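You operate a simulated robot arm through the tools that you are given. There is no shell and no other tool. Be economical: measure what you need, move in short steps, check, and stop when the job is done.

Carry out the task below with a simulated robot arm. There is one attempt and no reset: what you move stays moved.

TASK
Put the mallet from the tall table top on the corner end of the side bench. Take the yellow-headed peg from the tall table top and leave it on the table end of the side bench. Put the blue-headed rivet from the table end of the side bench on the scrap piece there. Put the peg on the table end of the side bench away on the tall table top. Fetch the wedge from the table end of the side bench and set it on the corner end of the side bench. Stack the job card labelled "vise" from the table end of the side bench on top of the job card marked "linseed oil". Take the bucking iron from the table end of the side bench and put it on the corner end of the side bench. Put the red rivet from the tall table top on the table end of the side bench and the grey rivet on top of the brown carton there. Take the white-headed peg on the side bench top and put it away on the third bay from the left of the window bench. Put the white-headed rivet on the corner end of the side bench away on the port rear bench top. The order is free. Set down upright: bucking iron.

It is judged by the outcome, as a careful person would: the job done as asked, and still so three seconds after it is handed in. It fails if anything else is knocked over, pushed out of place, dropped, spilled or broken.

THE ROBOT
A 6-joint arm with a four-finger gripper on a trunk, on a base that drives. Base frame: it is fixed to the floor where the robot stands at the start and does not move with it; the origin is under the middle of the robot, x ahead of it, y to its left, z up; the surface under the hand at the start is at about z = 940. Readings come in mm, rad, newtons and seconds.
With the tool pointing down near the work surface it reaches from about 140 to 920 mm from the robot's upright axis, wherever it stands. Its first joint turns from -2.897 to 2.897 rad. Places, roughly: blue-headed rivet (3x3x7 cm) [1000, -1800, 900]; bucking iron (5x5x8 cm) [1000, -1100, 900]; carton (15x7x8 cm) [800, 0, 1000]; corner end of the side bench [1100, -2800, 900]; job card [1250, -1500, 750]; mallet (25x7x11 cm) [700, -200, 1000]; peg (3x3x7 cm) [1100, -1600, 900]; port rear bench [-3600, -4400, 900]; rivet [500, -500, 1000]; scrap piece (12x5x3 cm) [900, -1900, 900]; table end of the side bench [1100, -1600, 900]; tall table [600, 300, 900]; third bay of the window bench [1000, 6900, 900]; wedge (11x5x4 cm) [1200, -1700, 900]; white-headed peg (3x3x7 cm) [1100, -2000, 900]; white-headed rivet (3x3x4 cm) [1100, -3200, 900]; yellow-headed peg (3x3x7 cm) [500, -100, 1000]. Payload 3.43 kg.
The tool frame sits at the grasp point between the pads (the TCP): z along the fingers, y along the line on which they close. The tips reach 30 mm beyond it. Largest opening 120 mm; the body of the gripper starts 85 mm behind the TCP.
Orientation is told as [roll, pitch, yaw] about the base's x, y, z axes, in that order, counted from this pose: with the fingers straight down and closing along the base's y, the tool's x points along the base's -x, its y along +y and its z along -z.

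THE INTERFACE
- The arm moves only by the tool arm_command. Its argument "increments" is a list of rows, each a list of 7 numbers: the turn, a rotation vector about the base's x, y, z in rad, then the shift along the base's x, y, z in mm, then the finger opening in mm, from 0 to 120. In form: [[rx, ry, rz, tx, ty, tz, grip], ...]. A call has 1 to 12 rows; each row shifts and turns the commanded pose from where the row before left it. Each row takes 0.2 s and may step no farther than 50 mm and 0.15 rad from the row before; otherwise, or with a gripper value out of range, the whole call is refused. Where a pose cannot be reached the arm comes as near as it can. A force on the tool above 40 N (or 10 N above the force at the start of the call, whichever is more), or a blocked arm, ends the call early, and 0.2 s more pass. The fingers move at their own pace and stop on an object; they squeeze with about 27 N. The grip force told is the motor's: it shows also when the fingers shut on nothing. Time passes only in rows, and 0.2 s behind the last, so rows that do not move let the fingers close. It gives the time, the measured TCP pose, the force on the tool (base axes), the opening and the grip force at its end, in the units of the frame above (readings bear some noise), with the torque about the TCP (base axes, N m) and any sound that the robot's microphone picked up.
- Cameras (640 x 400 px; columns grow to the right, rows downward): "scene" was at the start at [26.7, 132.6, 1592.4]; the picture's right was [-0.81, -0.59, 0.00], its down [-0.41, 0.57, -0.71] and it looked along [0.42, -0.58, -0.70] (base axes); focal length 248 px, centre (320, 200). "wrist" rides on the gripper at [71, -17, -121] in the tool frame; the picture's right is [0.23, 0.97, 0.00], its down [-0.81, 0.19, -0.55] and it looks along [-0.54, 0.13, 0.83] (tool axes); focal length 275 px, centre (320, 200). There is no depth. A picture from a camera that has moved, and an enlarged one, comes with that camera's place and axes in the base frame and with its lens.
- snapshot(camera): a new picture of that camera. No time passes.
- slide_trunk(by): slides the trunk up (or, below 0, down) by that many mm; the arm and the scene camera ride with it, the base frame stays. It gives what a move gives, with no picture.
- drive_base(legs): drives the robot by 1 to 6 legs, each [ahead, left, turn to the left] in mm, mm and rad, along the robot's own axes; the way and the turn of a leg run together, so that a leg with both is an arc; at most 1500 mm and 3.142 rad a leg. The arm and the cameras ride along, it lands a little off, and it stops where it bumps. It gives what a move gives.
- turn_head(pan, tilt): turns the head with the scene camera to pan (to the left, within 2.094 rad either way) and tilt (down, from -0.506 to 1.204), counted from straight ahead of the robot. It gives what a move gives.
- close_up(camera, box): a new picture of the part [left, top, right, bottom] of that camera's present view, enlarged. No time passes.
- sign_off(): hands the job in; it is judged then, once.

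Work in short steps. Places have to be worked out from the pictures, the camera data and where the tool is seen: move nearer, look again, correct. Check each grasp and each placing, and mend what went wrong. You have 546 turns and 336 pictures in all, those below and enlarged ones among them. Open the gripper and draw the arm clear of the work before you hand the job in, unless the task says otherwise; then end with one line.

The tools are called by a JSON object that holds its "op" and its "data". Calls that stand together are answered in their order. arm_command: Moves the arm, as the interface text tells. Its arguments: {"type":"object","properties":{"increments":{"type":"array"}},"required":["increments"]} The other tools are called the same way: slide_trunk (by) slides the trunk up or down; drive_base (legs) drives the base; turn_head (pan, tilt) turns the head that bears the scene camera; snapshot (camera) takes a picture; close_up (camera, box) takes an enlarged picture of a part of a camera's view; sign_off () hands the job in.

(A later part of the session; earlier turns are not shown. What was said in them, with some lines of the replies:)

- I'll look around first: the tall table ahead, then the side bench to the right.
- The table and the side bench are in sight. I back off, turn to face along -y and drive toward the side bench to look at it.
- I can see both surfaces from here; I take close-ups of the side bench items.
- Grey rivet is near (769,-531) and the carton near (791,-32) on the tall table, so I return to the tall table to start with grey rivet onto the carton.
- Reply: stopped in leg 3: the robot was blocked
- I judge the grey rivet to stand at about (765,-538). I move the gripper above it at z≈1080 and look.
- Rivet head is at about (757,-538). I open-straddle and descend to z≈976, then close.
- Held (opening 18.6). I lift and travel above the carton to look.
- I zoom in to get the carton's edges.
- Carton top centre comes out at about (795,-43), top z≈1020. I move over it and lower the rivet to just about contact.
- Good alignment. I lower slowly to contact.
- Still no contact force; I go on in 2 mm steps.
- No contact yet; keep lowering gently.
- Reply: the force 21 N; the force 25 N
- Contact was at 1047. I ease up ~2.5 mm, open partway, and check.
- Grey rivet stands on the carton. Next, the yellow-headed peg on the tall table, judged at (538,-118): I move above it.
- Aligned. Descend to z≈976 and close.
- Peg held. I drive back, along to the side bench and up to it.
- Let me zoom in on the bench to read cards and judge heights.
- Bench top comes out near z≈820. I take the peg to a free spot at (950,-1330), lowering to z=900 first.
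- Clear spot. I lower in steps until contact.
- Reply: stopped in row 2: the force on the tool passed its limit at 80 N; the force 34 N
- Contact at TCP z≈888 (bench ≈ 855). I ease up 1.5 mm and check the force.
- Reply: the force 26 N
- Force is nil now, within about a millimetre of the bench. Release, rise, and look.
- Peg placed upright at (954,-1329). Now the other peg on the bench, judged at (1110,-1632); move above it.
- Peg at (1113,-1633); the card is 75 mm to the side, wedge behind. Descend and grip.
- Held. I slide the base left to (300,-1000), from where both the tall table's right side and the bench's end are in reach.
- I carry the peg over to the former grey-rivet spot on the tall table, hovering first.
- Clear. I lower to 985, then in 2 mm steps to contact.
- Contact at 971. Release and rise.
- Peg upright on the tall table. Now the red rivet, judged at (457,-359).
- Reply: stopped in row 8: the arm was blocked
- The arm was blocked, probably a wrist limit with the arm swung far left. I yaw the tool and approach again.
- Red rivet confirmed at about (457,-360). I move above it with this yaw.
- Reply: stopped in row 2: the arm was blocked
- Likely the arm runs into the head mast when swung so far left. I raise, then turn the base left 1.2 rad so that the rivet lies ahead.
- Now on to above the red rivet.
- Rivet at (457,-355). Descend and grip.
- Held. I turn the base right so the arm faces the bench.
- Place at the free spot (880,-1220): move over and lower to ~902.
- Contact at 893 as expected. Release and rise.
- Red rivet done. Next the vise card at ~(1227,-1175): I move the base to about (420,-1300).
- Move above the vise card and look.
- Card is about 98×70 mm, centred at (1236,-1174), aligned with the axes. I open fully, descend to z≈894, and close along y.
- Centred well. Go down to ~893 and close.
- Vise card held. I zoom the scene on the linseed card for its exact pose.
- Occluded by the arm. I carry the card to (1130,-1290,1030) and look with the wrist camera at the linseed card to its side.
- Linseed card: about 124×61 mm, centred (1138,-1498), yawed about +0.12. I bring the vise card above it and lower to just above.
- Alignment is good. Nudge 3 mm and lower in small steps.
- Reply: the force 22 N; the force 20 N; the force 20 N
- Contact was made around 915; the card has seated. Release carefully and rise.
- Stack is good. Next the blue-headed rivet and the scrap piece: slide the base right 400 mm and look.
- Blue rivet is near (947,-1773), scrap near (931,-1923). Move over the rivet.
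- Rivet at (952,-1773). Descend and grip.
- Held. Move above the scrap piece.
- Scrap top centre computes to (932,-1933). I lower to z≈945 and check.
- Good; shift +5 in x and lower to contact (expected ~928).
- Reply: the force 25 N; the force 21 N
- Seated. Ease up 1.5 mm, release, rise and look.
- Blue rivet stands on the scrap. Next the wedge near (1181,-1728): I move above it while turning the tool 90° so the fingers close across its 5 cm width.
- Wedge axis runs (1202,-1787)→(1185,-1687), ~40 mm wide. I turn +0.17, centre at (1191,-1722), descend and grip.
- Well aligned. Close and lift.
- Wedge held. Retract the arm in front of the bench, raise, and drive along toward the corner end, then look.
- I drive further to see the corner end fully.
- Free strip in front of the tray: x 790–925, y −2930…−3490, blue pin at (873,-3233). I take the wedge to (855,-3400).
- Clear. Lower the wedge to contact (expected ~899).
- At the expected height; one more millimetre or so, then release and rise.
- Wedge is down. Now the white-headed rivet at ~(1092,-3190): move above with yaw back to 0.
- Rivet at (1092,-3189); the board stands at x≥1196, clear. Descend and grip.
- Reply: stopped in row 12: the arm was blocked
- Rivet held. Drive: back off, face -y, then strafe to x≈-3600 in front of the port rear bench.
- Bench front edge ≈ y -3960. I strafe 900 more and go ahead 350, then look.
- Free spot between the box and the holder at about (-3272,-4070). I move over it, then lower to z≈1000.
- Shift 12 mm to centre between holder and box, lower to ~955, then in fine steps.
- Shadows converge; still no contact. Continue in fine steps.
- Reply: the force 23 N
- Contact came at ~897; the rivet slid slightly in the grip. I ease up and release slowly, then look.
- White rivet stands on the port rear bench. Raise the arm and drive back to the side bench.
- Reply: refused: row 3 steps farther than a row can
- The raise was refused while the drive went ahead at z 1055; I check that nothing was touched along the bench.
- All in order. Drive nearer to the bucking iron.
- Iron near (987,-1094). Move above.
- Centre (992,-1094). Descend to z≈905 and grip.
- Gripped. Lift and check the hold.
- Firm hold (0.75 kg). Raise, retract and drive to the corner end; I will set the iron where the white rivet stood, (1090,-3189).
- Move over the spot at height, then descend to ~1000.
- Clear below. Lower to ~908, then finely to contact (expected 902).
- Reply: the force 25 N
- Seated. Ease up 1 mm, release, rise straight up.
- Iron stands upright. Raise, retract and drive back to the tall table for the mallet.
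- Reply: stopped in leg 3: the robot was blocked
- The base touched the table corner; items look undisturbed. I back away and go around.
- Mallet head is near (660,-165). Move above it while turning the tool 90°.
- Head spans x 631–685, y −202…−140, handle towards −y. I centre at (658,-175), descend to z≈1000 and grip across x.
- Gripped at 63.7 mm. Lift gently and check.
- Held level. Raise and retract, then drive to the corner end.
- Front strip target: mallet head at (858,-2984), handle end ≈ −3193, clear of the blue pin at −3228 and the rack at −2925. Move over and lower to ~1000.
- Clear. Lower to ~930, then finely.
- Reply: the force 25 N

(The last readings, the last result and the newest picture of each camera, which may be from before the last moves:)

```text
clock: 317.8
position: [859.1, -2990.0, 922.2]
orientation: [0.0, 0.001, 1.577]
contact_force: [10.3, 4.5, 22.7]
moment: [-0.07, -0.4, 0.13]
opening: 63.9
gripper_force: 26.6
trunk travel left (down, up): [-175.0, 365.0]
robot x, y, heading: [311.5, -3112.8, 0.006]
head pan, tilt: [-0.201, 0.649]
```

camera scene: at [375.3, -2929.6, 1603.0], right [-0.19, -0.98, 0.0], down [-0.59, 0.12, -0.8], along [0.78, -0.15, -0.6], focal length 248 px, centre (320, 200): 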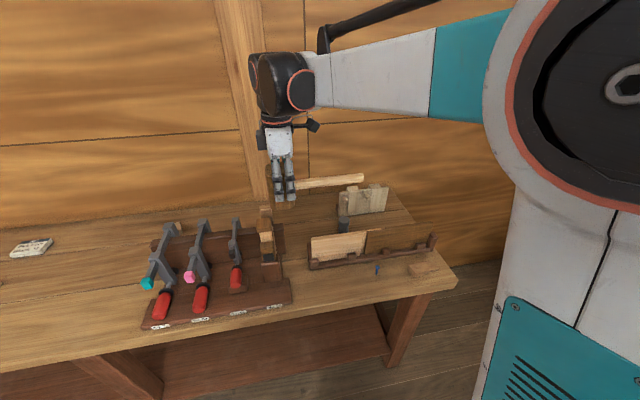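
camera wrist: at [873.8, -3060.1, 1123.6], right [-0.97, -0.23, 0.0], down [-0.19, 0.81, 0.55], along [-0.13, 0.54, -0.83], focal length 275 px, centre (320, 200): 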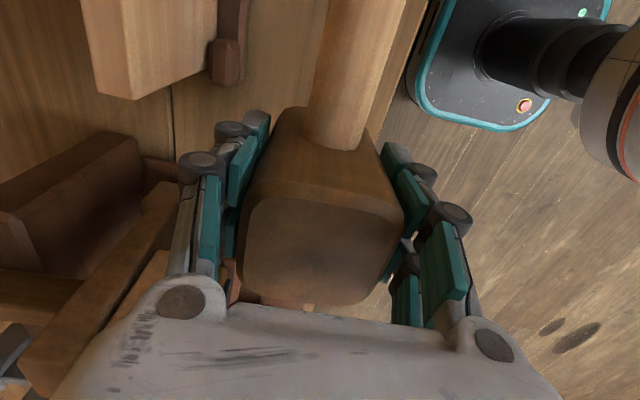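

Seated. Ease up 1 mm, release and rise.

{"op": "arm_command", "data": {"increments": [[0, 0, 0, 0, 0, 1, 0], [0, 0, 0, 0, 0, 0, 58], [0, 0, 0, 0, 0, 0, 70], [0, 0, 0, 0, 0, 0, 90], [0, 0, 0, 0, 0, 0, 95], [0, 0, 0, 0, 0, 35, 95], [0, 0, 0, 0, 0, 45, 95], [0, 0, 0, 0, 0, 48, 95], [0, 0, 0, 0, 0, 48, 95], [0, 0, 0, 0, 0, 48, 95]]}}

{"op": "snapshot", "data": {"camera": "wrist"}}

{"op": "close_up", "data": {"camera": "scene", "box": [220, 180, 460, 330]}}

```text
clock: 320.0
position: [856.8, -2991.6, 1146.2]
orientation: [0.002, 0.001, 1.576]
contact_force: [-0.4, 0.2, 0.9]
moment: [0.01, 0.03, 0.01]
opening: 95.1
gripper_force: 0.1
trunk travel left (down, up): [-175.0, 365.0]
robot x, y, heading: [311.7, -3111.3, 0.009]
head pan, tilt: [-0.201, 0.649]
```

```text
216 pictures are left
camera wrist: at [874.7, -3062.2, 1268.8], right [-0.97, -0.23, 0.0], down [-0.19, 0.81, 0.55], along [-0.13, 0.54, -0.83], focal length 275 px, centre (320, 200)
```

wrist: 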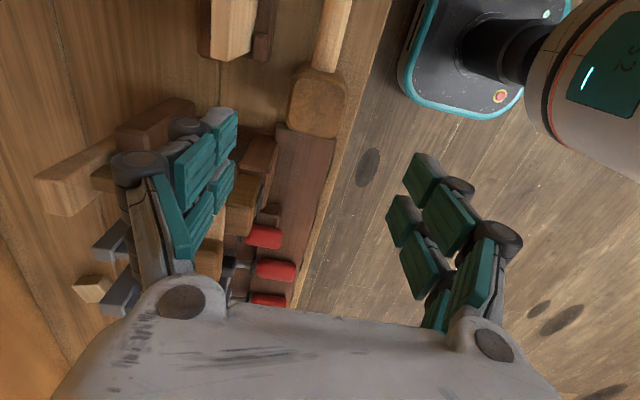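

```text
2.67 times, centred on (340, 255) of scene
camera zoom: at [374.6, -2929.9, 1603.1], right [-0.19, -0.98, 0.0], down [-0.59, 0.12, -0.8], along [0.78, -0.15, -0.6], focal length 661 px, centre (267, 53)
```

zoom: 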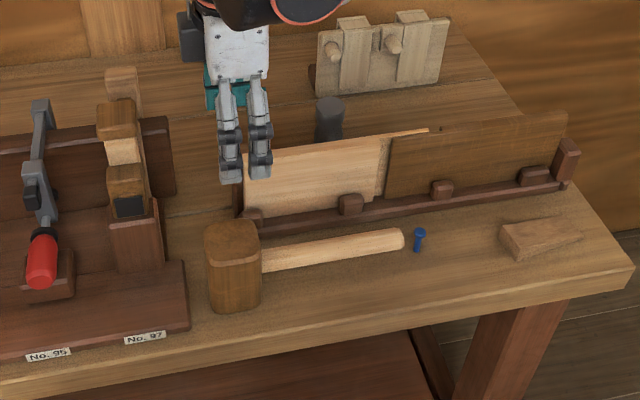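

Mallet placed. Last: the white-headed peg near (1072,-1951). Raise, drive along to y≈-1900.

{"op": "arm_command", "data": {"increments": [[0, 0, -0.143, 0, 0, 45, 60], [0, 0, -0.143, 0, 0, 45, 60], [0, 0, -0.143, 0, 0, 20, 60], [0, 0, -0.143, 0, 0, 0, 60], [0, 0, -0.143, 0, 0, 0, 60], [0, 0, -0.143, 0, 0, 0, 60], [0, 0, -0.143, 0, 0, 0, 60], [0, 0, -0.143, 0, 0, 0, 60], [0, 0, -0.143, 0, 0, 0, 60], [0, 0, -0.143, 0, 0, 0, 60], [0, 0, -0.143, 0, 0, 0, 60]]}}

{"op": "drive_base", "data": {"legs": [[0, 1210, 0]]}}

{"op": "turn_head", "data": {"pan": -0.1, "tilt": 0.65}}

{"op": "snapshot", "data": {"camera": "scene"}}

{"op": "snapshot", "data": {"camera": "wrist"}}

```text
clock: 322.4
position: [860.5, -2989.4, 1257.9]
orientation: [0.002, 0.001, 0.0]
contact_force: [-0.7, 0.1, 0.7]
moment: [0.0, 0.0, -0.02]
opening: 59.8
gripper_force: 0.1
trunk travel left (down, up): [-175.0, 365.0]
robot x, y, heading: [313.6, -3109.5, 0.003]
head pan, tilt: [-0.201, 0.649]
```

```text
clock: 328.6
position: [820.9, -1751.3, 1256.6]
orientation: [0.002, 0.003, 0.043]
contact_force: [0.8, 1.2, 0.6]
moment: [-0.02, 0.01, 0.03]
opening: 59.9
gripper_force: 0.1
trunk travel left (down, up): [-175.0, 365.0]
robot x, y, heading: [276.2, -1896.0, 0.044]
head pan, tilt: [-0.201, 0.649]
```

```text
clock: 329.2
position: [822.6, -1750.6, 1256.5]
orientation: [0.003, 0.001, 0.042]
contact_force: [-0.1, 0.5, 0.1]
moment: [0.0, -0.01, 0.01]
opening: 59.9
gripper_force: 0.0
trunk travel left (down, up): [-175.0, 365.0]
robot x, y, heading: [276.7, -1893.8, 0.051]
head pan, tilt: [-0.099, 0.649]
```

```text
214 pictures are left
camera scene: at [334.4, -1720.1, 1607.6], right [-0.26, -0.96, 0.0], down [-0.54, 0.15, -0.83], along [0.8, -0.22, -0.56], focal length 248 px, centre (320, 200)
```

scene: 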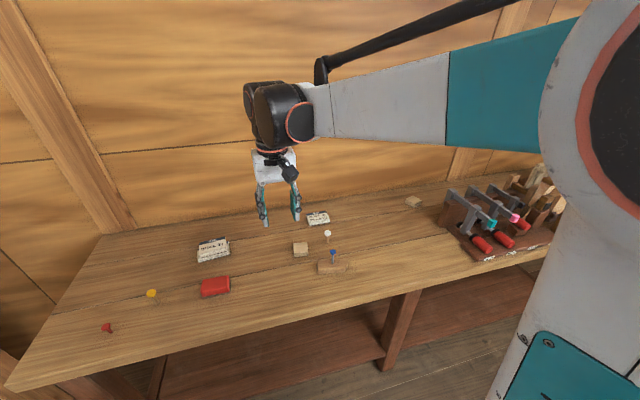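

```text
213 pictures are left
camera wrist: at [752.0, -1771.3, 1378.9], right [-0.27, 0.96, 0.0], down [0.8, 0.22, 0.55], along [0.53, 0.15, -0.83], focal length 275 px, centre (320, 200)
```

wrist: 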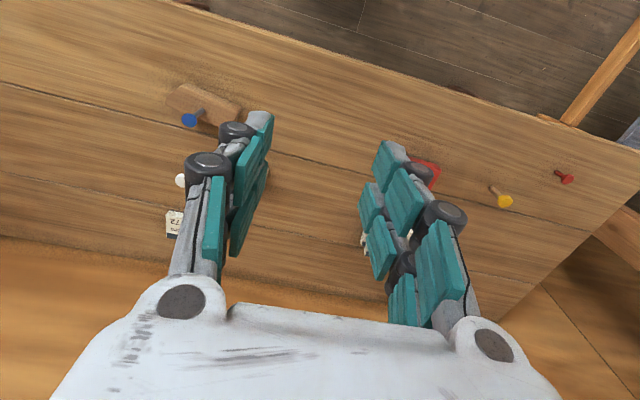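

Move above the white-headed peg.

{"op": "arm_command", "data": {"increments": [[0, 0, -0.042, 25, -20, -20, 60], [0, 0, 0, 25, -20, -20, 60], [0, 0, 0, 25, -20, -20, 60], [0, 0, 0, 25, -20, -20, 60], [0, 0, 0, 25, -20, -20, 60], [0, 0, 0, 25, -20, -20, 60], [0, 0, 0, 25, -20, -22, 60], [0, 0, 0, 25, -20, -25, 60], [0, 0, 0, 25, -20, -25, 60], [0, 0, 0, 24, -20, -25, 60]]}}

{"op": "snapshot", "data": {"camera": "wrist"}}

```text
clock: 331.4
position: [1071.2, -1949.5, 1041.3]
orientation: [0.003, 0.002, 0.0]
contact_force: [1.0, 0.3, -0.5]
moment: [0.01, -0.02, 0.04]
opening: 60.1
gripper_force: 0.1
trunk travel left (down, up): [-175.0, 365.0]
robot x, y, heading: [279.6, -1893.0, 0.045]
head pan, tilt: [-0.099, 0.649]
```

```text
212 pictures are left
camera wrist: at [999.5, -1967.0, 1163.1], right [-0.23, 0.97, 0.0], down [0.81, 0.19, 0.55], along [0.54, 0.13, -0.83], focal length 275 px, centre (320, 200)
```

wrist: 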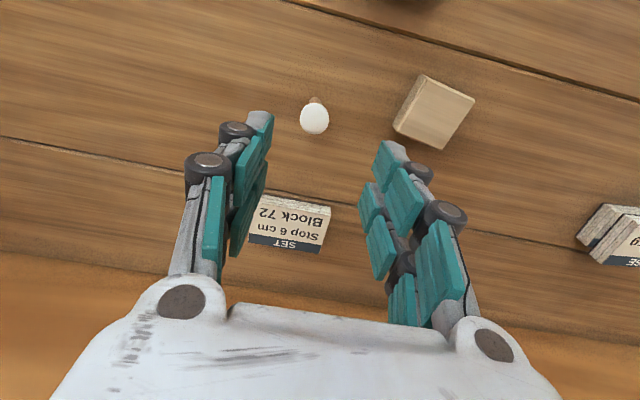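

Peg at (1071,-1955). Descend and grip.

{"op": "arm_command", "data": {"increments": [[0, 0, 0, 0, -5.5, -48, 56], [0, 0, 0, 0, 0, -48, 56], [0, 0, 0, 0, 0, -47, 56], [0, 0, 0, 0, 0, 0, 0], [0, 0, 0, 0, 0, 0, 0], [0, 0, 0, 0, 0, 0, 0]]}}

{"op": "arm_command", "data": {"increments": [[0, 0, 0, 0, 0, 50, 0], [0, 0, 0, 0, 0, 50, 0], [0, 0, 0, 0, 0, 50, 0], [0, 0, 0, -20, 0, 45, 0], [0, 0, 0, -40, 0, 25, 0], [0, 0, 0, -45, 0, 20, 0], [0, 0, 0, -45, 0, 20, 0], [0, 0, 0, -45, 0, 20, 0], [0, 0, 0, -45, 0, 20, 0]]}}

{"op": "snapshot", "data": {"camera": "wrist"}}

```text
clock: 332.8
position: [1069.5, -1957.4, 896.9]
orientation: [0.001, 0.002, -0.002]
contact_force: [-0.8, 0.4, 0.6]
moment: [-0.04, 0.02, 0.02]
opening: 21.6
gripper_force: 27.0
trunk travel left (down, up): [-175.0, 365.0]
robot x, y, heading: [279.4, -1895.5, 0.049]
head pan, tilt: [-0.099, 0.649]
```

```text
clock: 334.8
position: [829.4, -1956.0, 1195.8]
orientation: [0.001, -0.001, -0.002]
contact_force: [0.0, -0.2, 0.3]
moment: [0.01, -0.02, 0.03]
opening: 21.5
gripper_force: 27.0
trunk travel left (down, up): [-175.0, 365.0]
robot x, y, heading: [274.5, -1893.5, 0.045]
head pan, tilt: [-0.099, 0.649]
```

```text
211 pictures are left
camera wrist: at [757.7, -1973.0, 1318.8], right [-0.23, 0.97, 0.0], down [0.81, 0.19, 0.55], along [0.54, 0.13, -0.83], focal length 275 px, centre (320, 200)
```

wrist: 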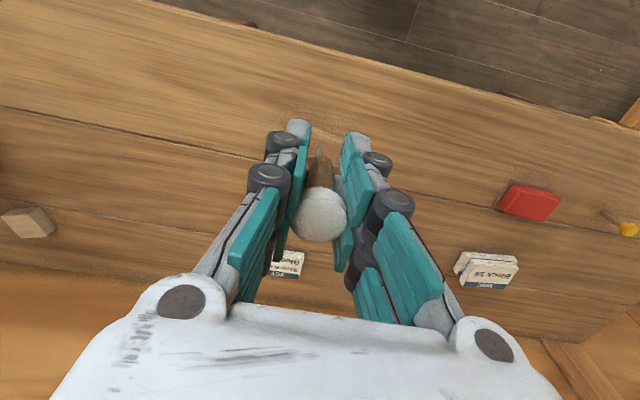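

Peg held. Drive: back off to x≈-200, face +y and go along the aisle toward the window bench, in stages.

{"op": "drive_base", "data": {"legs": [[-475, 0, -0.047], [0, 0, 1.571], [1500, 0, 0], [1500, 0, 0]]}}

{"op": "turn_head", "data": {"pan": 0.0, "tilt": 0.2}}

{"op": "snapshot", "data": {"camera": "scene"}}

```text
clock: 355.6
position: [-118.1, 1642.8, 1196.9]
orientation: [0.003, 0.002, 1.522]
contact_force: [0.5, -0.4, 0.1]
moment: [-0.01, 0.01, 0.01]
opening: 21.5
gripper_force: 27.4
trunk travel left (down, up): [-175.0, 365.0]
robot x, y, heading: [-206.3, 1096.4, 1.569]
head pan, tilt: [-0.099, 0.649]
```

```text
clock: 356.4
position: [-117.8, 1642.5, 1196.3]
orientation: [0.0, 0.001, 1.52]
contact_force: [-0.4, -1.1, 0.9]
moment: [-0.02, 0.02, -0.04]
opening: 21.5
gripper_force: 27.2
trunk travel left (down, up): [-175.0, 365.0]
robot x, y, heading: [-206.5, 1101.0, 1.566]
head pan, tilt: [0.0, 0.201]
```

```text
210 pictures are left
camera scene: at [-407.3, 1167.8, 1644.0], right [1.0, 0.0, 0.0], down [0.0, -0.2, -0.98], along [0.0, 0.98, -0.2], focal length 248 px, centre (320, 200)
```

scene: 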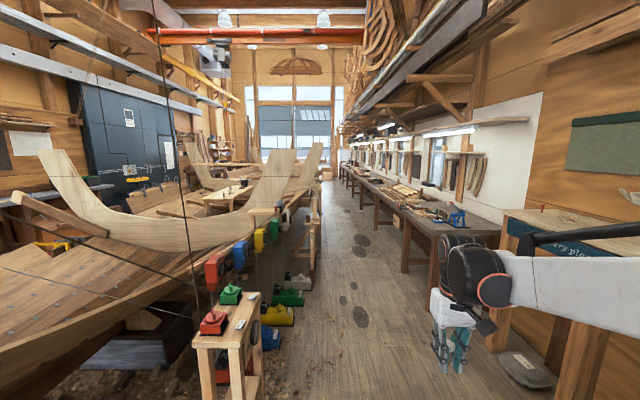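

The aisle is clear between the saw stand and the window bench. I continue along it.

{"op": "drive_base", "data": {"legs": [[600, 0, 0], [900, -280, 0], [1500, 0, 0], [900, 0, 0]]}}

{"op": "turn_head", "data": {"pan": -0.6, "tilt": 0.2}}

{"op": "snapshot", "data": {"camera": "scene"}}

```text
clock: 375.7
position: [214.2, 5531.0, 1196.4]
orientation: [0.001, 0.002, 1.504]
contact_force: [-0.3, -0.2, 0.1]
moment: [-0.04, 0.0, -0.01]
opening: 21.2
gripper_force: 27.2
trunk travel left (down, up): [-175.0, 365.0]
robot x, y, heading: [115.3, 4987.2, 1.551]
head pan, tilt: [0.0, 0.201]
```

```text
clock: 376.7
position: [212.9, 5529.8, 1197.7]
orientation: [0.0, 0.002, 1.502]
contact_force: [-0.4, -0.6, 1.1]
moment: [-0.05, -0.02, -0.01]
opening: 20.9
gripper_force: 26.4
trunk travel left (down, up): [-175.0, 365.0]
robot x, y, heading: [115.6, 4987.1, 1.557]
head pan, tilt: [-0.6, 0.201]
```

```text
209 pictures are left
camera scene: at [-32.6, 5044.2, 1644.1], right [0.81, -0.58, 0.0], down [-0.12, -0.16, -0.98], along [0.57, 0.8, -0.2], focal length 248 px, centre (320, 200)
```

scene: 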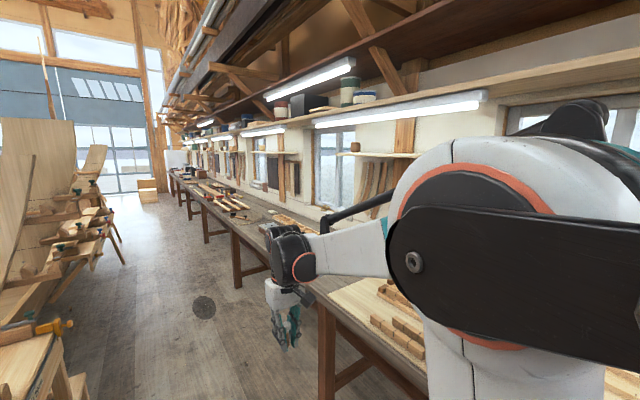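

I drive up to y≈6850 and look at the bench there before turning.

{"op": "drive_base", "data": {"legs": [[1500, 0, 0], [360, 0, 0]]}}

{"op": "turn_head", "data": {"pan": -1.6, "tilt": 0.4}}

{"op": "snapshot", "data": {"camera": "scene"}}

{"op": "turn_head", "data": {"pan": -0.9, "tilt": 0.3}}

{"op": "snapshot", "data": {"camera": "scene"}}

```text
clock: 386.2
position: [323.5, 7420.9, 1195.6]
orientation: [0.002, 0.001, 1.46]
contact_force: [-0.3, 0.9, -0.2]
moment: [-0.01, 0.0, 0.04]
opening: 21.0
gripper_force: 26.8
trunk travel left (down, up): [-175.0, 365.0]
robot x, y, heading: [200.0, 6879.5, 1.504]
head pan, tilt: [-0.6, 0.201]
```

```text
clock: 387.5
position: [323.7, 7421.2, 1196.3]
orientation: [0.002, 0.004, 1.459]
contact_force: [0.2, 0.5, 0.4]
moment: [-0.03, 0.03, 0.01]
opening: 21.3
gripper_force: 26.8
trunk travel left (down, up): [-175.0, 365.0]
robot x, y, heading: [203.1, 6877.8, 1.506]
head pan, tilt: [-1.6, 0.4]
```

```text
208 pictures are left
camera scene: at [91.6, 6864.0, 1625.6], right [-0.09, -1.0, 0.0], down [-0.39, 0.04, -0.92], along [0.92, -0.09, -0.39], focal length 248 px, centre (320, 200)
```

scene: 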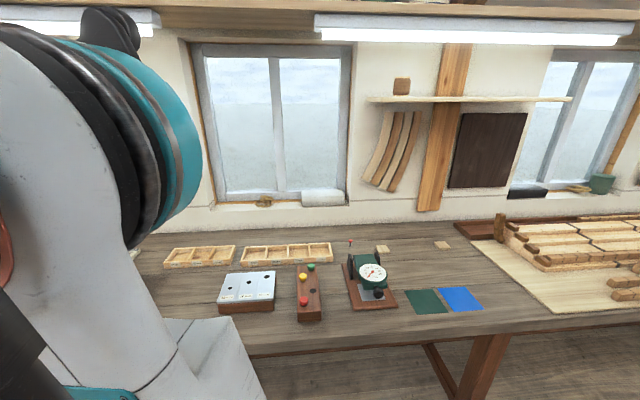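

```text
clock: 388.6
position: [324.6, 7421.7, 1196.8]
orientation: [0.0, 0.001, 1.459]
contact_force: [0.0, -0.5, -0.5]
moment: [-0.01, -0.03, -0.03]
opening: 21.0
gripper_force: 26.9
trunk travel left (down, up): [-175.0, 365.0]
robot x, y, heading: [198.9, 6879.2, 1.505]
head pan, tilt: [-0.901, 0.3]
```

```text
207 pictures are left
camera scene: at [76.1, 6925.7, 1634.8], right [0.57, -0.82, 0.0], down [-0.24, -0.17, -0.96], along [0.79, 0.54, -0.3], focal length 248 px, centre (320, 200)
```

scene: 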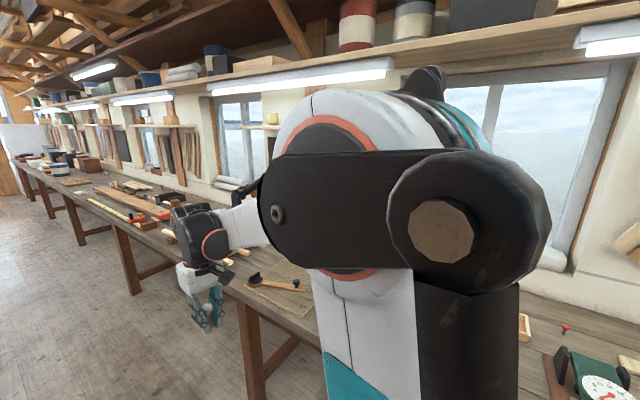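

The bay between the legs spans y≈6126–7618. A free spot lies right of the dial gauge, about (1000,6370). I turn to face the bench and shift right.

{"op": "drive_base", "data": {"legs": [[0, 0, -1.505], [60, -400, 0]]}}

{"op": "turn_head", "data": {"pan": 0.0, "tilt": 0.5}}

{"op": "snapshot", "data": {"camera": "scene"}}

{"op": "snapshot", "data": {"camera": "wrist"}}

```text
clock: 394.7
position: [814.3, 6403.6, 1196.8]
orientation: [0.001, 0.002, -0.033]
contact_force: [-0.5, -0.5, -0.5]
moment: [-0.01, 0.03, -0.01]
opening: 21.0
gripper_force: 26.6
trunk travel left (down, up): [-175.0, 365.0]
robot x, y, heading: [266.8, 6481.6, 0.017]
head pan, tilt: [-0.901, 0.3]
```

```text
clock: 395.9
position: [814.2, 6404.4, 1196.4]
orientation: [0.002, 0.001, -0.034]
contact_force: [0.3, -1.1, 0.5]
moment: [0.01, -0.01, 0.02]
opening: 20.7
gripper_force: 27.4
trunk travel left (down, up): [-175.0, 365.0]
robot x, y, heading: [263.7, 6482.3, 0.015]
head pan, tilt: [0.0, 0.499]
```

```text
206 pictures are left
camera scene: at [332.4, 6683.1, 1616.4], right [0.01, -1.0, 0.0], down [-0.48, -0.01, -0.88], along [0.88, 0.01, -0.48], focal length 248 px, centre (320, 200)
```

scene: 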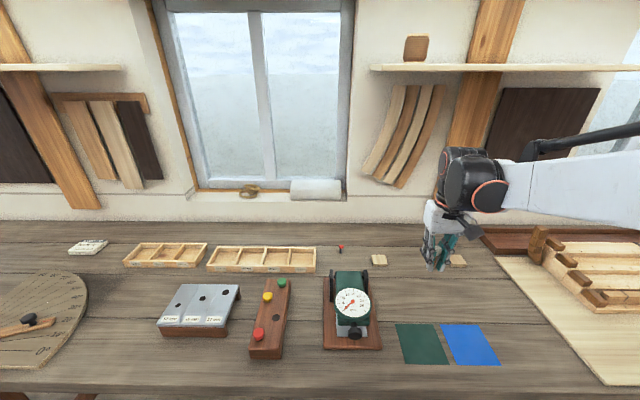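

```text
205 pictures are left
camera wrist: at [742.7, 6389.6, 1318.3], right [-0.2, 0.98, 0.0], down [0.82, 0.16, 0.55], along [0.54, 0.11, -0.83], focal length 275 px, centre (320, 200)
```

wrist: 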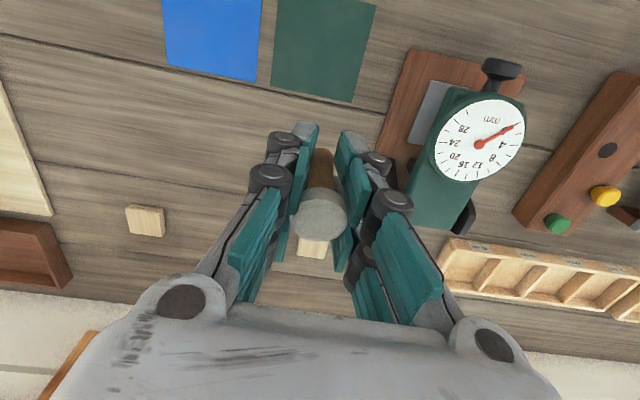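

Bench top here seems nearer z≈905. I move over (985,6385) and lower to z≈990 to check.

{"op": "arm_command", "data": {"increments": [[0, 0, 0.033, 43, -5, 0, 0], [0, 0, 0, 43, -5, 0, 0], [0, 0, 0, 43, -5, 0, 0], [0, 0, 0, 42, -4, -20, 0], [0, 0, 0, 0, 0, -46, 0], [0, 0, 0, 0, 0, -46, 0], [0, 0, 0, 0, 0, -46, 0], [0, 0, 0, 0, 0, -46, 0]]}}

{"op": "snapshot", "data": {"camera": "wrist"}}

{"op": "snapshot", "data": {"camera": "scene"}}

```text
clock: 397.7
position: [983.7, 6385.4, 992.7]
orientation: [0.001, 0.002, -0.001]
contact_force: [-0.7, -0.9, 0.4]
moment: [0.02, -0.02, -0.02]
opening: 20.8
gripper_force: 27.5
trunk travel left (down, up): [-175.0, 365.0]
robot x, y, heading: [266.3, 6481.7, 0.016]
head pan, tilt: [0.0, 0.499]
```

```text
204 pictures are left
camera wrist: at [912.6, 6369.4, 1114.5], right [-0.23, 0.97, 0.0], down [0.81, 0.19, 0.55], along [0.54, 0.13, -0.83], focal length 275 px, centre (320, 200)
```

wrist: 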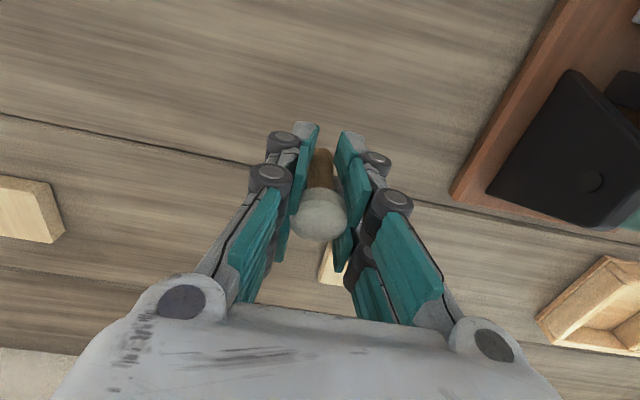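

```text
203 pictures are left
camera scene: at [332.7, 6683.1, 1616.3], right [0.02, -1.0, 0.0], down [-0.48, -0.01, -0.88], along [0.88, 0.01, -0.48], focal length 248 px, centre (320, 200)
```

scene: 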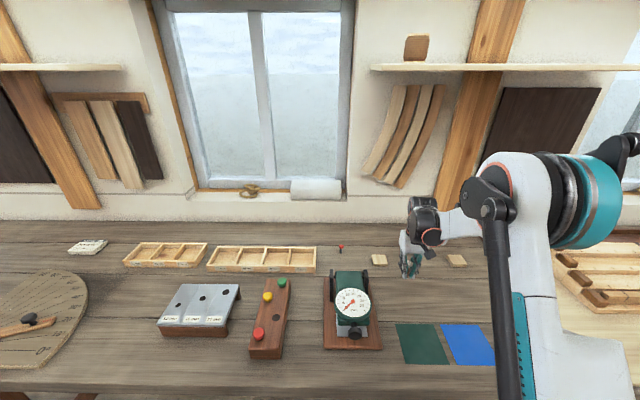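

Clear all round. Fine descent.

{"op": "arm_command", "data": {"increments": [[0, 0, 0, 0, 0, -3, 0], [0, 0, 0, 0, 0, -3, 0], [0, 0, 0, 0, 0, -3, 0], [0, 0, 0, 0, 0, -3, 0], [0, 0, 0, 0, 0, -3, 0], [0, 0, 0, 0, 0, -3, 0], [0, 0, 0, 0, 0, -3, 0], [0, 0, 0, 0, 0, -3, 0], [0, 0, 0, 0, 0, -3, 0], [0, 0, 0, 0, 0, -3, 0], [0, 0, 0, 0, 0, -3, 0]]}}

{"op": "close_up", "data": {"camera": "wrist", "box": [220, 60, 440, 230]}}

{"op": "close_up", "data": {"camera": "scene", "box": [350, 200, 480, 300]}}

```text
clock: 400.1
position: [986.0, 6386.0, 960.6]
orientation: [0.002, 0.001, -0.001]
contact_force: [0.0, 0.5, 0.3]
moment: [-0.03, -0.05, -0.01]
opening: 21.1
gripper_force: 26.9
trunk travel left (down, up): [-175.0, 365.0]
robot x, y, heading: [264.4, 6482.3, 0.019]
head pan, tilt: [0.0, 0.499]
```

```text
2.35 times, centred on (330, 145) of wrist
camera zoom: at [914.7, 6368.2, 1081.7], right [-0.23, 0.97, 0.0], down [0.81, 0.19, 0.55], along [0.54, 0.13, -0.83], focal length 648 px, centre (296, 329)
```

zoom: 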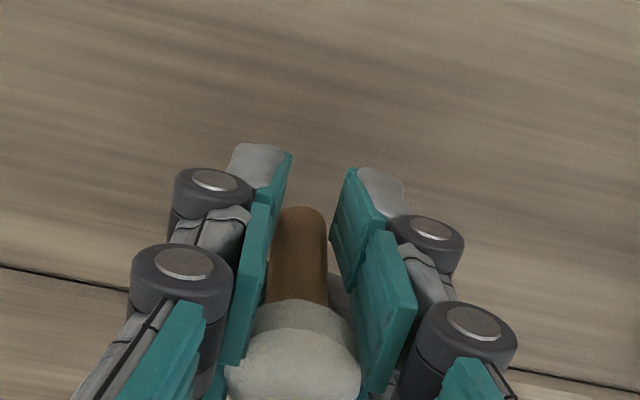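

```text
4.00 times, centred on (415, 250) of scene
camera zoom: at [332.6, 6683.2, 1616.4], right [0.02, -1.0, 0.0], down [-0.48, -0.01, -0.88], along [0.88, 0.01, -0.48], focal length 991 px, centre (-60, 0)
```

zoom: 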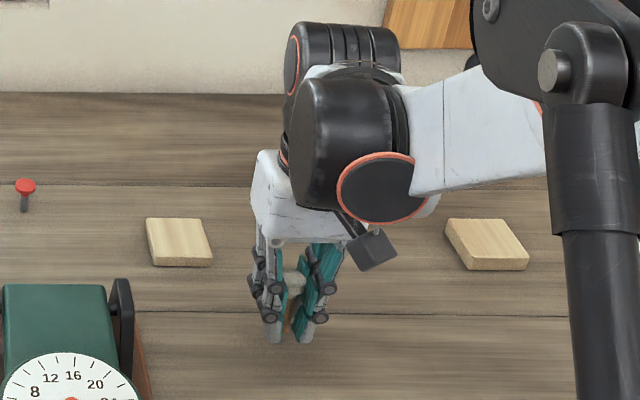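

{"op": "arm_command", "data": {"increments": [[0, 0, 0, 0, 0, -2, 0], [0, 0, 0, 0, 0, -2, 0], [0, 0, 0, 0, 0, -2, 0], [0, 0, 0, 0, 0, -2, 0], [0, 0, 0, 0, 0, -2, 0], [0, 0, 0, 0, 0, -2, 0], [0, 0, 0, 0, 0, -2, 0], [0, 0, 0, 0, 0, 0, 0]]}}

{"op": "close_up", "data": {"camera": "wrist", "box": [220, 60, 440, 230]}}

```text
clock: 401.9
position: [985.1, 6385.5, 944.8]
orientation: [0.003, 0.001, -0.002]
contact_force: [0.6, -0.6, 0.0]
moment: [-0.03, -0.01, 0.01]
opening: 20.6
gripper_force: 26.6
trunk travel left (down, up): [-175.0, 365.0]
robot x, y, heading: [269.4, 6484.8, 0.017]
head pan, tilt: [0.0, 0.499]
```

```text
2.35 times, centred on (330, 145) of wrist
camera zoom: at [914.2, 6368.6, 1067.0], right [-0.23, 0.97, 0.0], down [0.81, 0.19, 0.55], along [0.54, 0.13, -0.83], focal length 648 px, centre (296, 329)
```

zoom: 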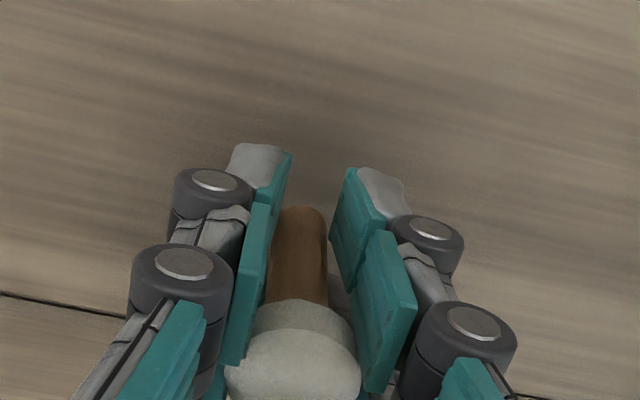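

{"op": "arm_command", "data": {"increments": [[0, 0, 0, 0, 0, -2, 0], [0, 0, 0, 0, 0, -2, 0], [0, 0, 0, 0, 0, -2, 0], [0, 0, 0, 0, 0, -2, 0], [0, 0, 0, 0, 0, -1, 0], [0, 0, 0, 0, 0, 0, 0]]}}

{"op": "close_up", "data": {"camera": "wrist", "box": [220, 60, 440, 230]}}

```text
clock: 403.3
position: [984.9, 6384.7, 936.6]
orientation: [0.001, 0.001, 0.0]
contact_force: [-0.5, 0.4, 0.8]
moment: [-0.02, -0.02, 0.01]
opening: 20.7
gripper_force: 27.2
trunk travel left (down, up): [-175.0, 365.0]
robot x, y, heading: [265.3, 6480.7, 0.014]
head pan, tilt: [0.0, 0.499]
```

```text
2.35 times, centred on (330, 145) of wrist
camera zoom: at [914.1, 6368.5, 1058.0], right [-0.23, 0.97, 0.0], down [0.81, 0.19, 0.55], along [0.54, 0.13, -0.83], focal length 648 px, centre (296, 329)
```

zoom: 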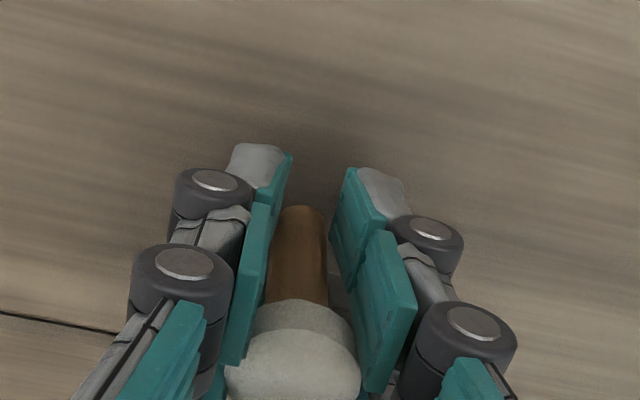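

{"op": "arm_command", "data": {"increments": [[0, 0, 0, 0, 0, -1.5, 0], [0, 0, 0, 0, 0, -1.5, 0], [0, 0, 0, 0, 0, 0, 0]]}}

{"op": "arm_command", "data": {"increments": [[0, 0, 0, 0, 0, -1.5, 0], [0, 0, 0, 0, 0, -1.5, 0], [0, 0, 0, 0, 0, 0, 0]]}}

```text
clock: 404.1
position: [983.6, 6386.2, 934.9]
orientation: [0.0, -0.002, 0.0]
contact_force: [6.1, 0.1, 33.8]
moment: [-0.06, -0.24, 0.03]
opening: 20.7
gripper_force: 27.6
trunk travel left (down, up): [-175.0, 365.0]
robot x, y, heading: [264.5, 6483.9, 0.017]
head pan, tilt: [0.0, 0.499]
```

```text
clock: 404.9
position: [984.0, 6385.5, 931.0]
orientation: [0.001, 0.001, 0.002]
contact_force: [1.2, 0.3, 27.6]
moment: [-0.01, -0.08, -0.01]
opening: 21.3
gripper_force: 26.7
trunk travel left (down, up): [-175.0, 365.0]
robot x, y, heading: [265.8, 6482.5, 0.017]
head pan, tilt: [0.0, 0.499]
```

Seated on the bench. Ease up, release, rise and look.

{"op": "arm_command", "data": {"increments": [[0, 0, 0, 0, 0, 2, 0], [0, 0, 0, 0, 0, 0, 16], [0, 0, 0, 0, 0, 0, 24], [0, 0, 0, 0, 0, 0, 44], [0, 0, 0, 0, 0, 0, 60], [0, 0, 0, 0, 0, 30, 60], [0, 0, 0, 0, 0, 45, 60], [0, 0, 0, 0, 0, 45, 60], [0, 0, 0, 0, 0, 45, 60], [0, 0, 0, 0, 0, 45, 60]]}}

{"op": "snapshot", "data": {"camera": "wrist"}}

{"op": "snapshot", "data": {"camera": "scene"}}

```text
clock: 407.1
position: [984.9, 6387.0, 1141.5]
orientation: [0.002, 0.001, -0.001]
contact_force: [0.1, 0.7, 0.3]
moment: [0.01, 0.03, 0.0]
opening: 60.0
gripper_force: 0.0
trunk travel left (down, up): [-175.0, 365.0]
robot x, y, heading: [263.6, 6483.8, 0.015]
head pan, tilt: [0.0, 0.499]
```

```text
198 pictures are left
camera wrist: at [914.3, 6370.4, 1263.9], right [-0.23, 0.97, 0.0], down [0.81, 0.19, 0.55], along [0.54, 0.13, -0.83], focal length 275 px, centre (320, 200)
```

wrist: 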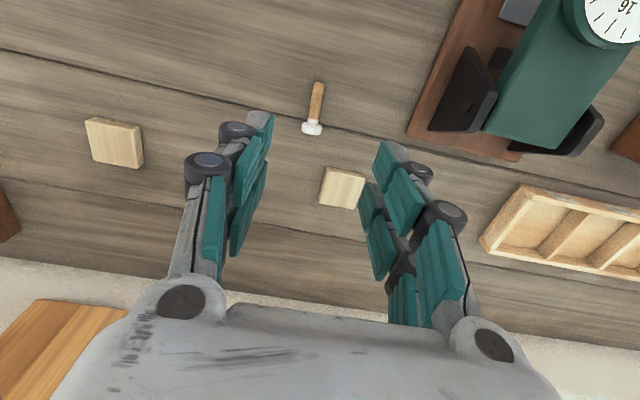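

```text
197 pictures are left
camera scene: at [332.0, 6683.3, 1616.4], right [0.02, -1.0, 0.0], down [-0.48, -0.01, -0.88], along [0.88, 0.01, -0.48], focal length 248 px, centre (320, 200)
```

scene: 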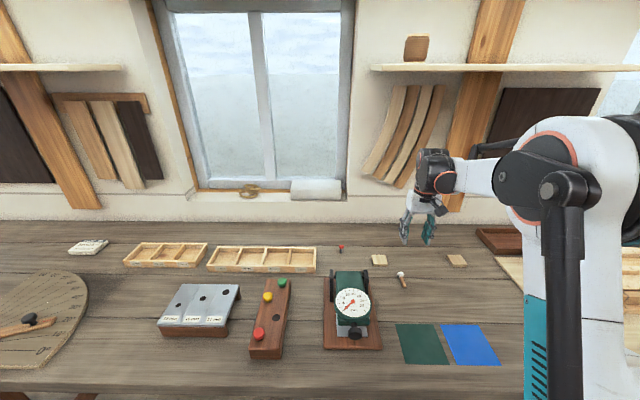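

The peg toppled onto its side on the bench (upright was only asked of the iron). I check it is lying at rest, and draw the arm back.

{"op": "arm_command", "data": {"increments": [[0, 0, 0, -40, 0, 25, 60], [0, 0, 0, -40, 0, 25, 60], [0, 0, 0, -40, 0, 25, 60], [0, 0, 0, -40, 0, 0, 60], [0, 0, 0, 0, 0, 0, 60]]}}

{"op": "close_up", "data": {"camera": "scene", "box": [330, 230, 470, 330]}}

{"op": "snapshot", "data": {"camera": "wrist"}}

```text
clock: 408.3
position: [826.8, 6386.9, 1218.9]
orientation: [0.003, 0.003, 0.0]
contact_force: [-1.0, 0.0, -0.2]
moment: [-0.02, -0.01, -0.04]
opening: 60.1
gripper_force: 0.2
trunk travel left (down, up): [-175.0, 365.0]
robot x, y, heading: [264.7, 6482.0, 0.02]
head pan, tilt: [0.0, 0.499]
```

```text
4.00 times, centred on (400, 280) of scene
camera zoom: at [332.4, 6683.1, 1616.4], right [0.02, -1.0, 0.0], down [-0.48, -0.01, -0.88], along [0.88, 0.01, -0.48], focal length 991 px, centre (0, -120)
```

zoom: 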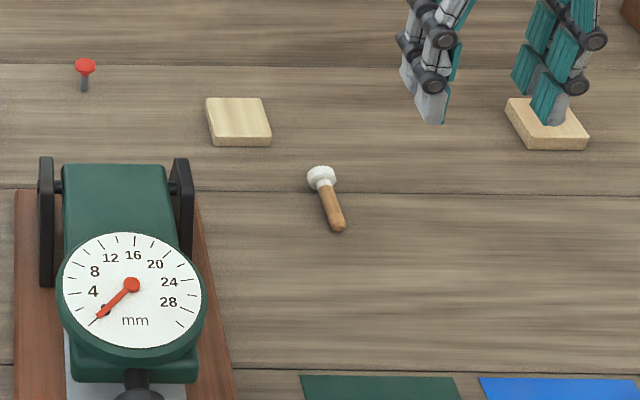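

```text
195 pictures are left
camera wrist: at [755.2, 6370.1, 1340.8], right [-0.23, 0.97, 0.0], down [0.81, 0.19, 0.55], along [0.54, 0.13, -0.83], focal length 275 px, centre (320, 200)
```

wrist: 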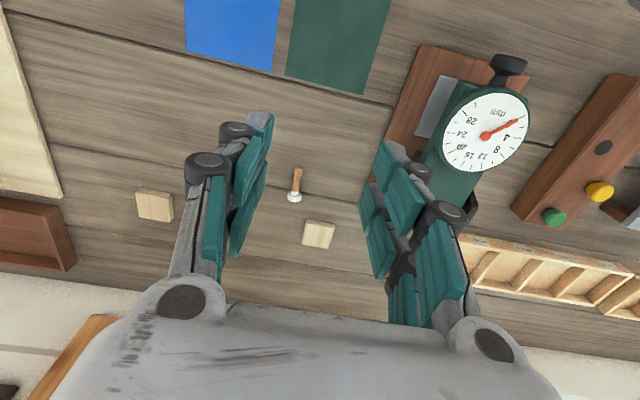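

The peg lies at rest in the third bay, clear of everything; all other placings were checked, the gripper is open and the arm is clear. I hand in.

{"op": "sign_off", "data": {}}

```text
The job is handed in.
```

All the moves you listed are done and the job is handed in, but the white-headed peg tipped onto its side on the third bay of the window bench and I left it lying there. The bucking iron is standing upright. The base touched the tall table twice while driving, and nothing looked disturbed in the pictures.
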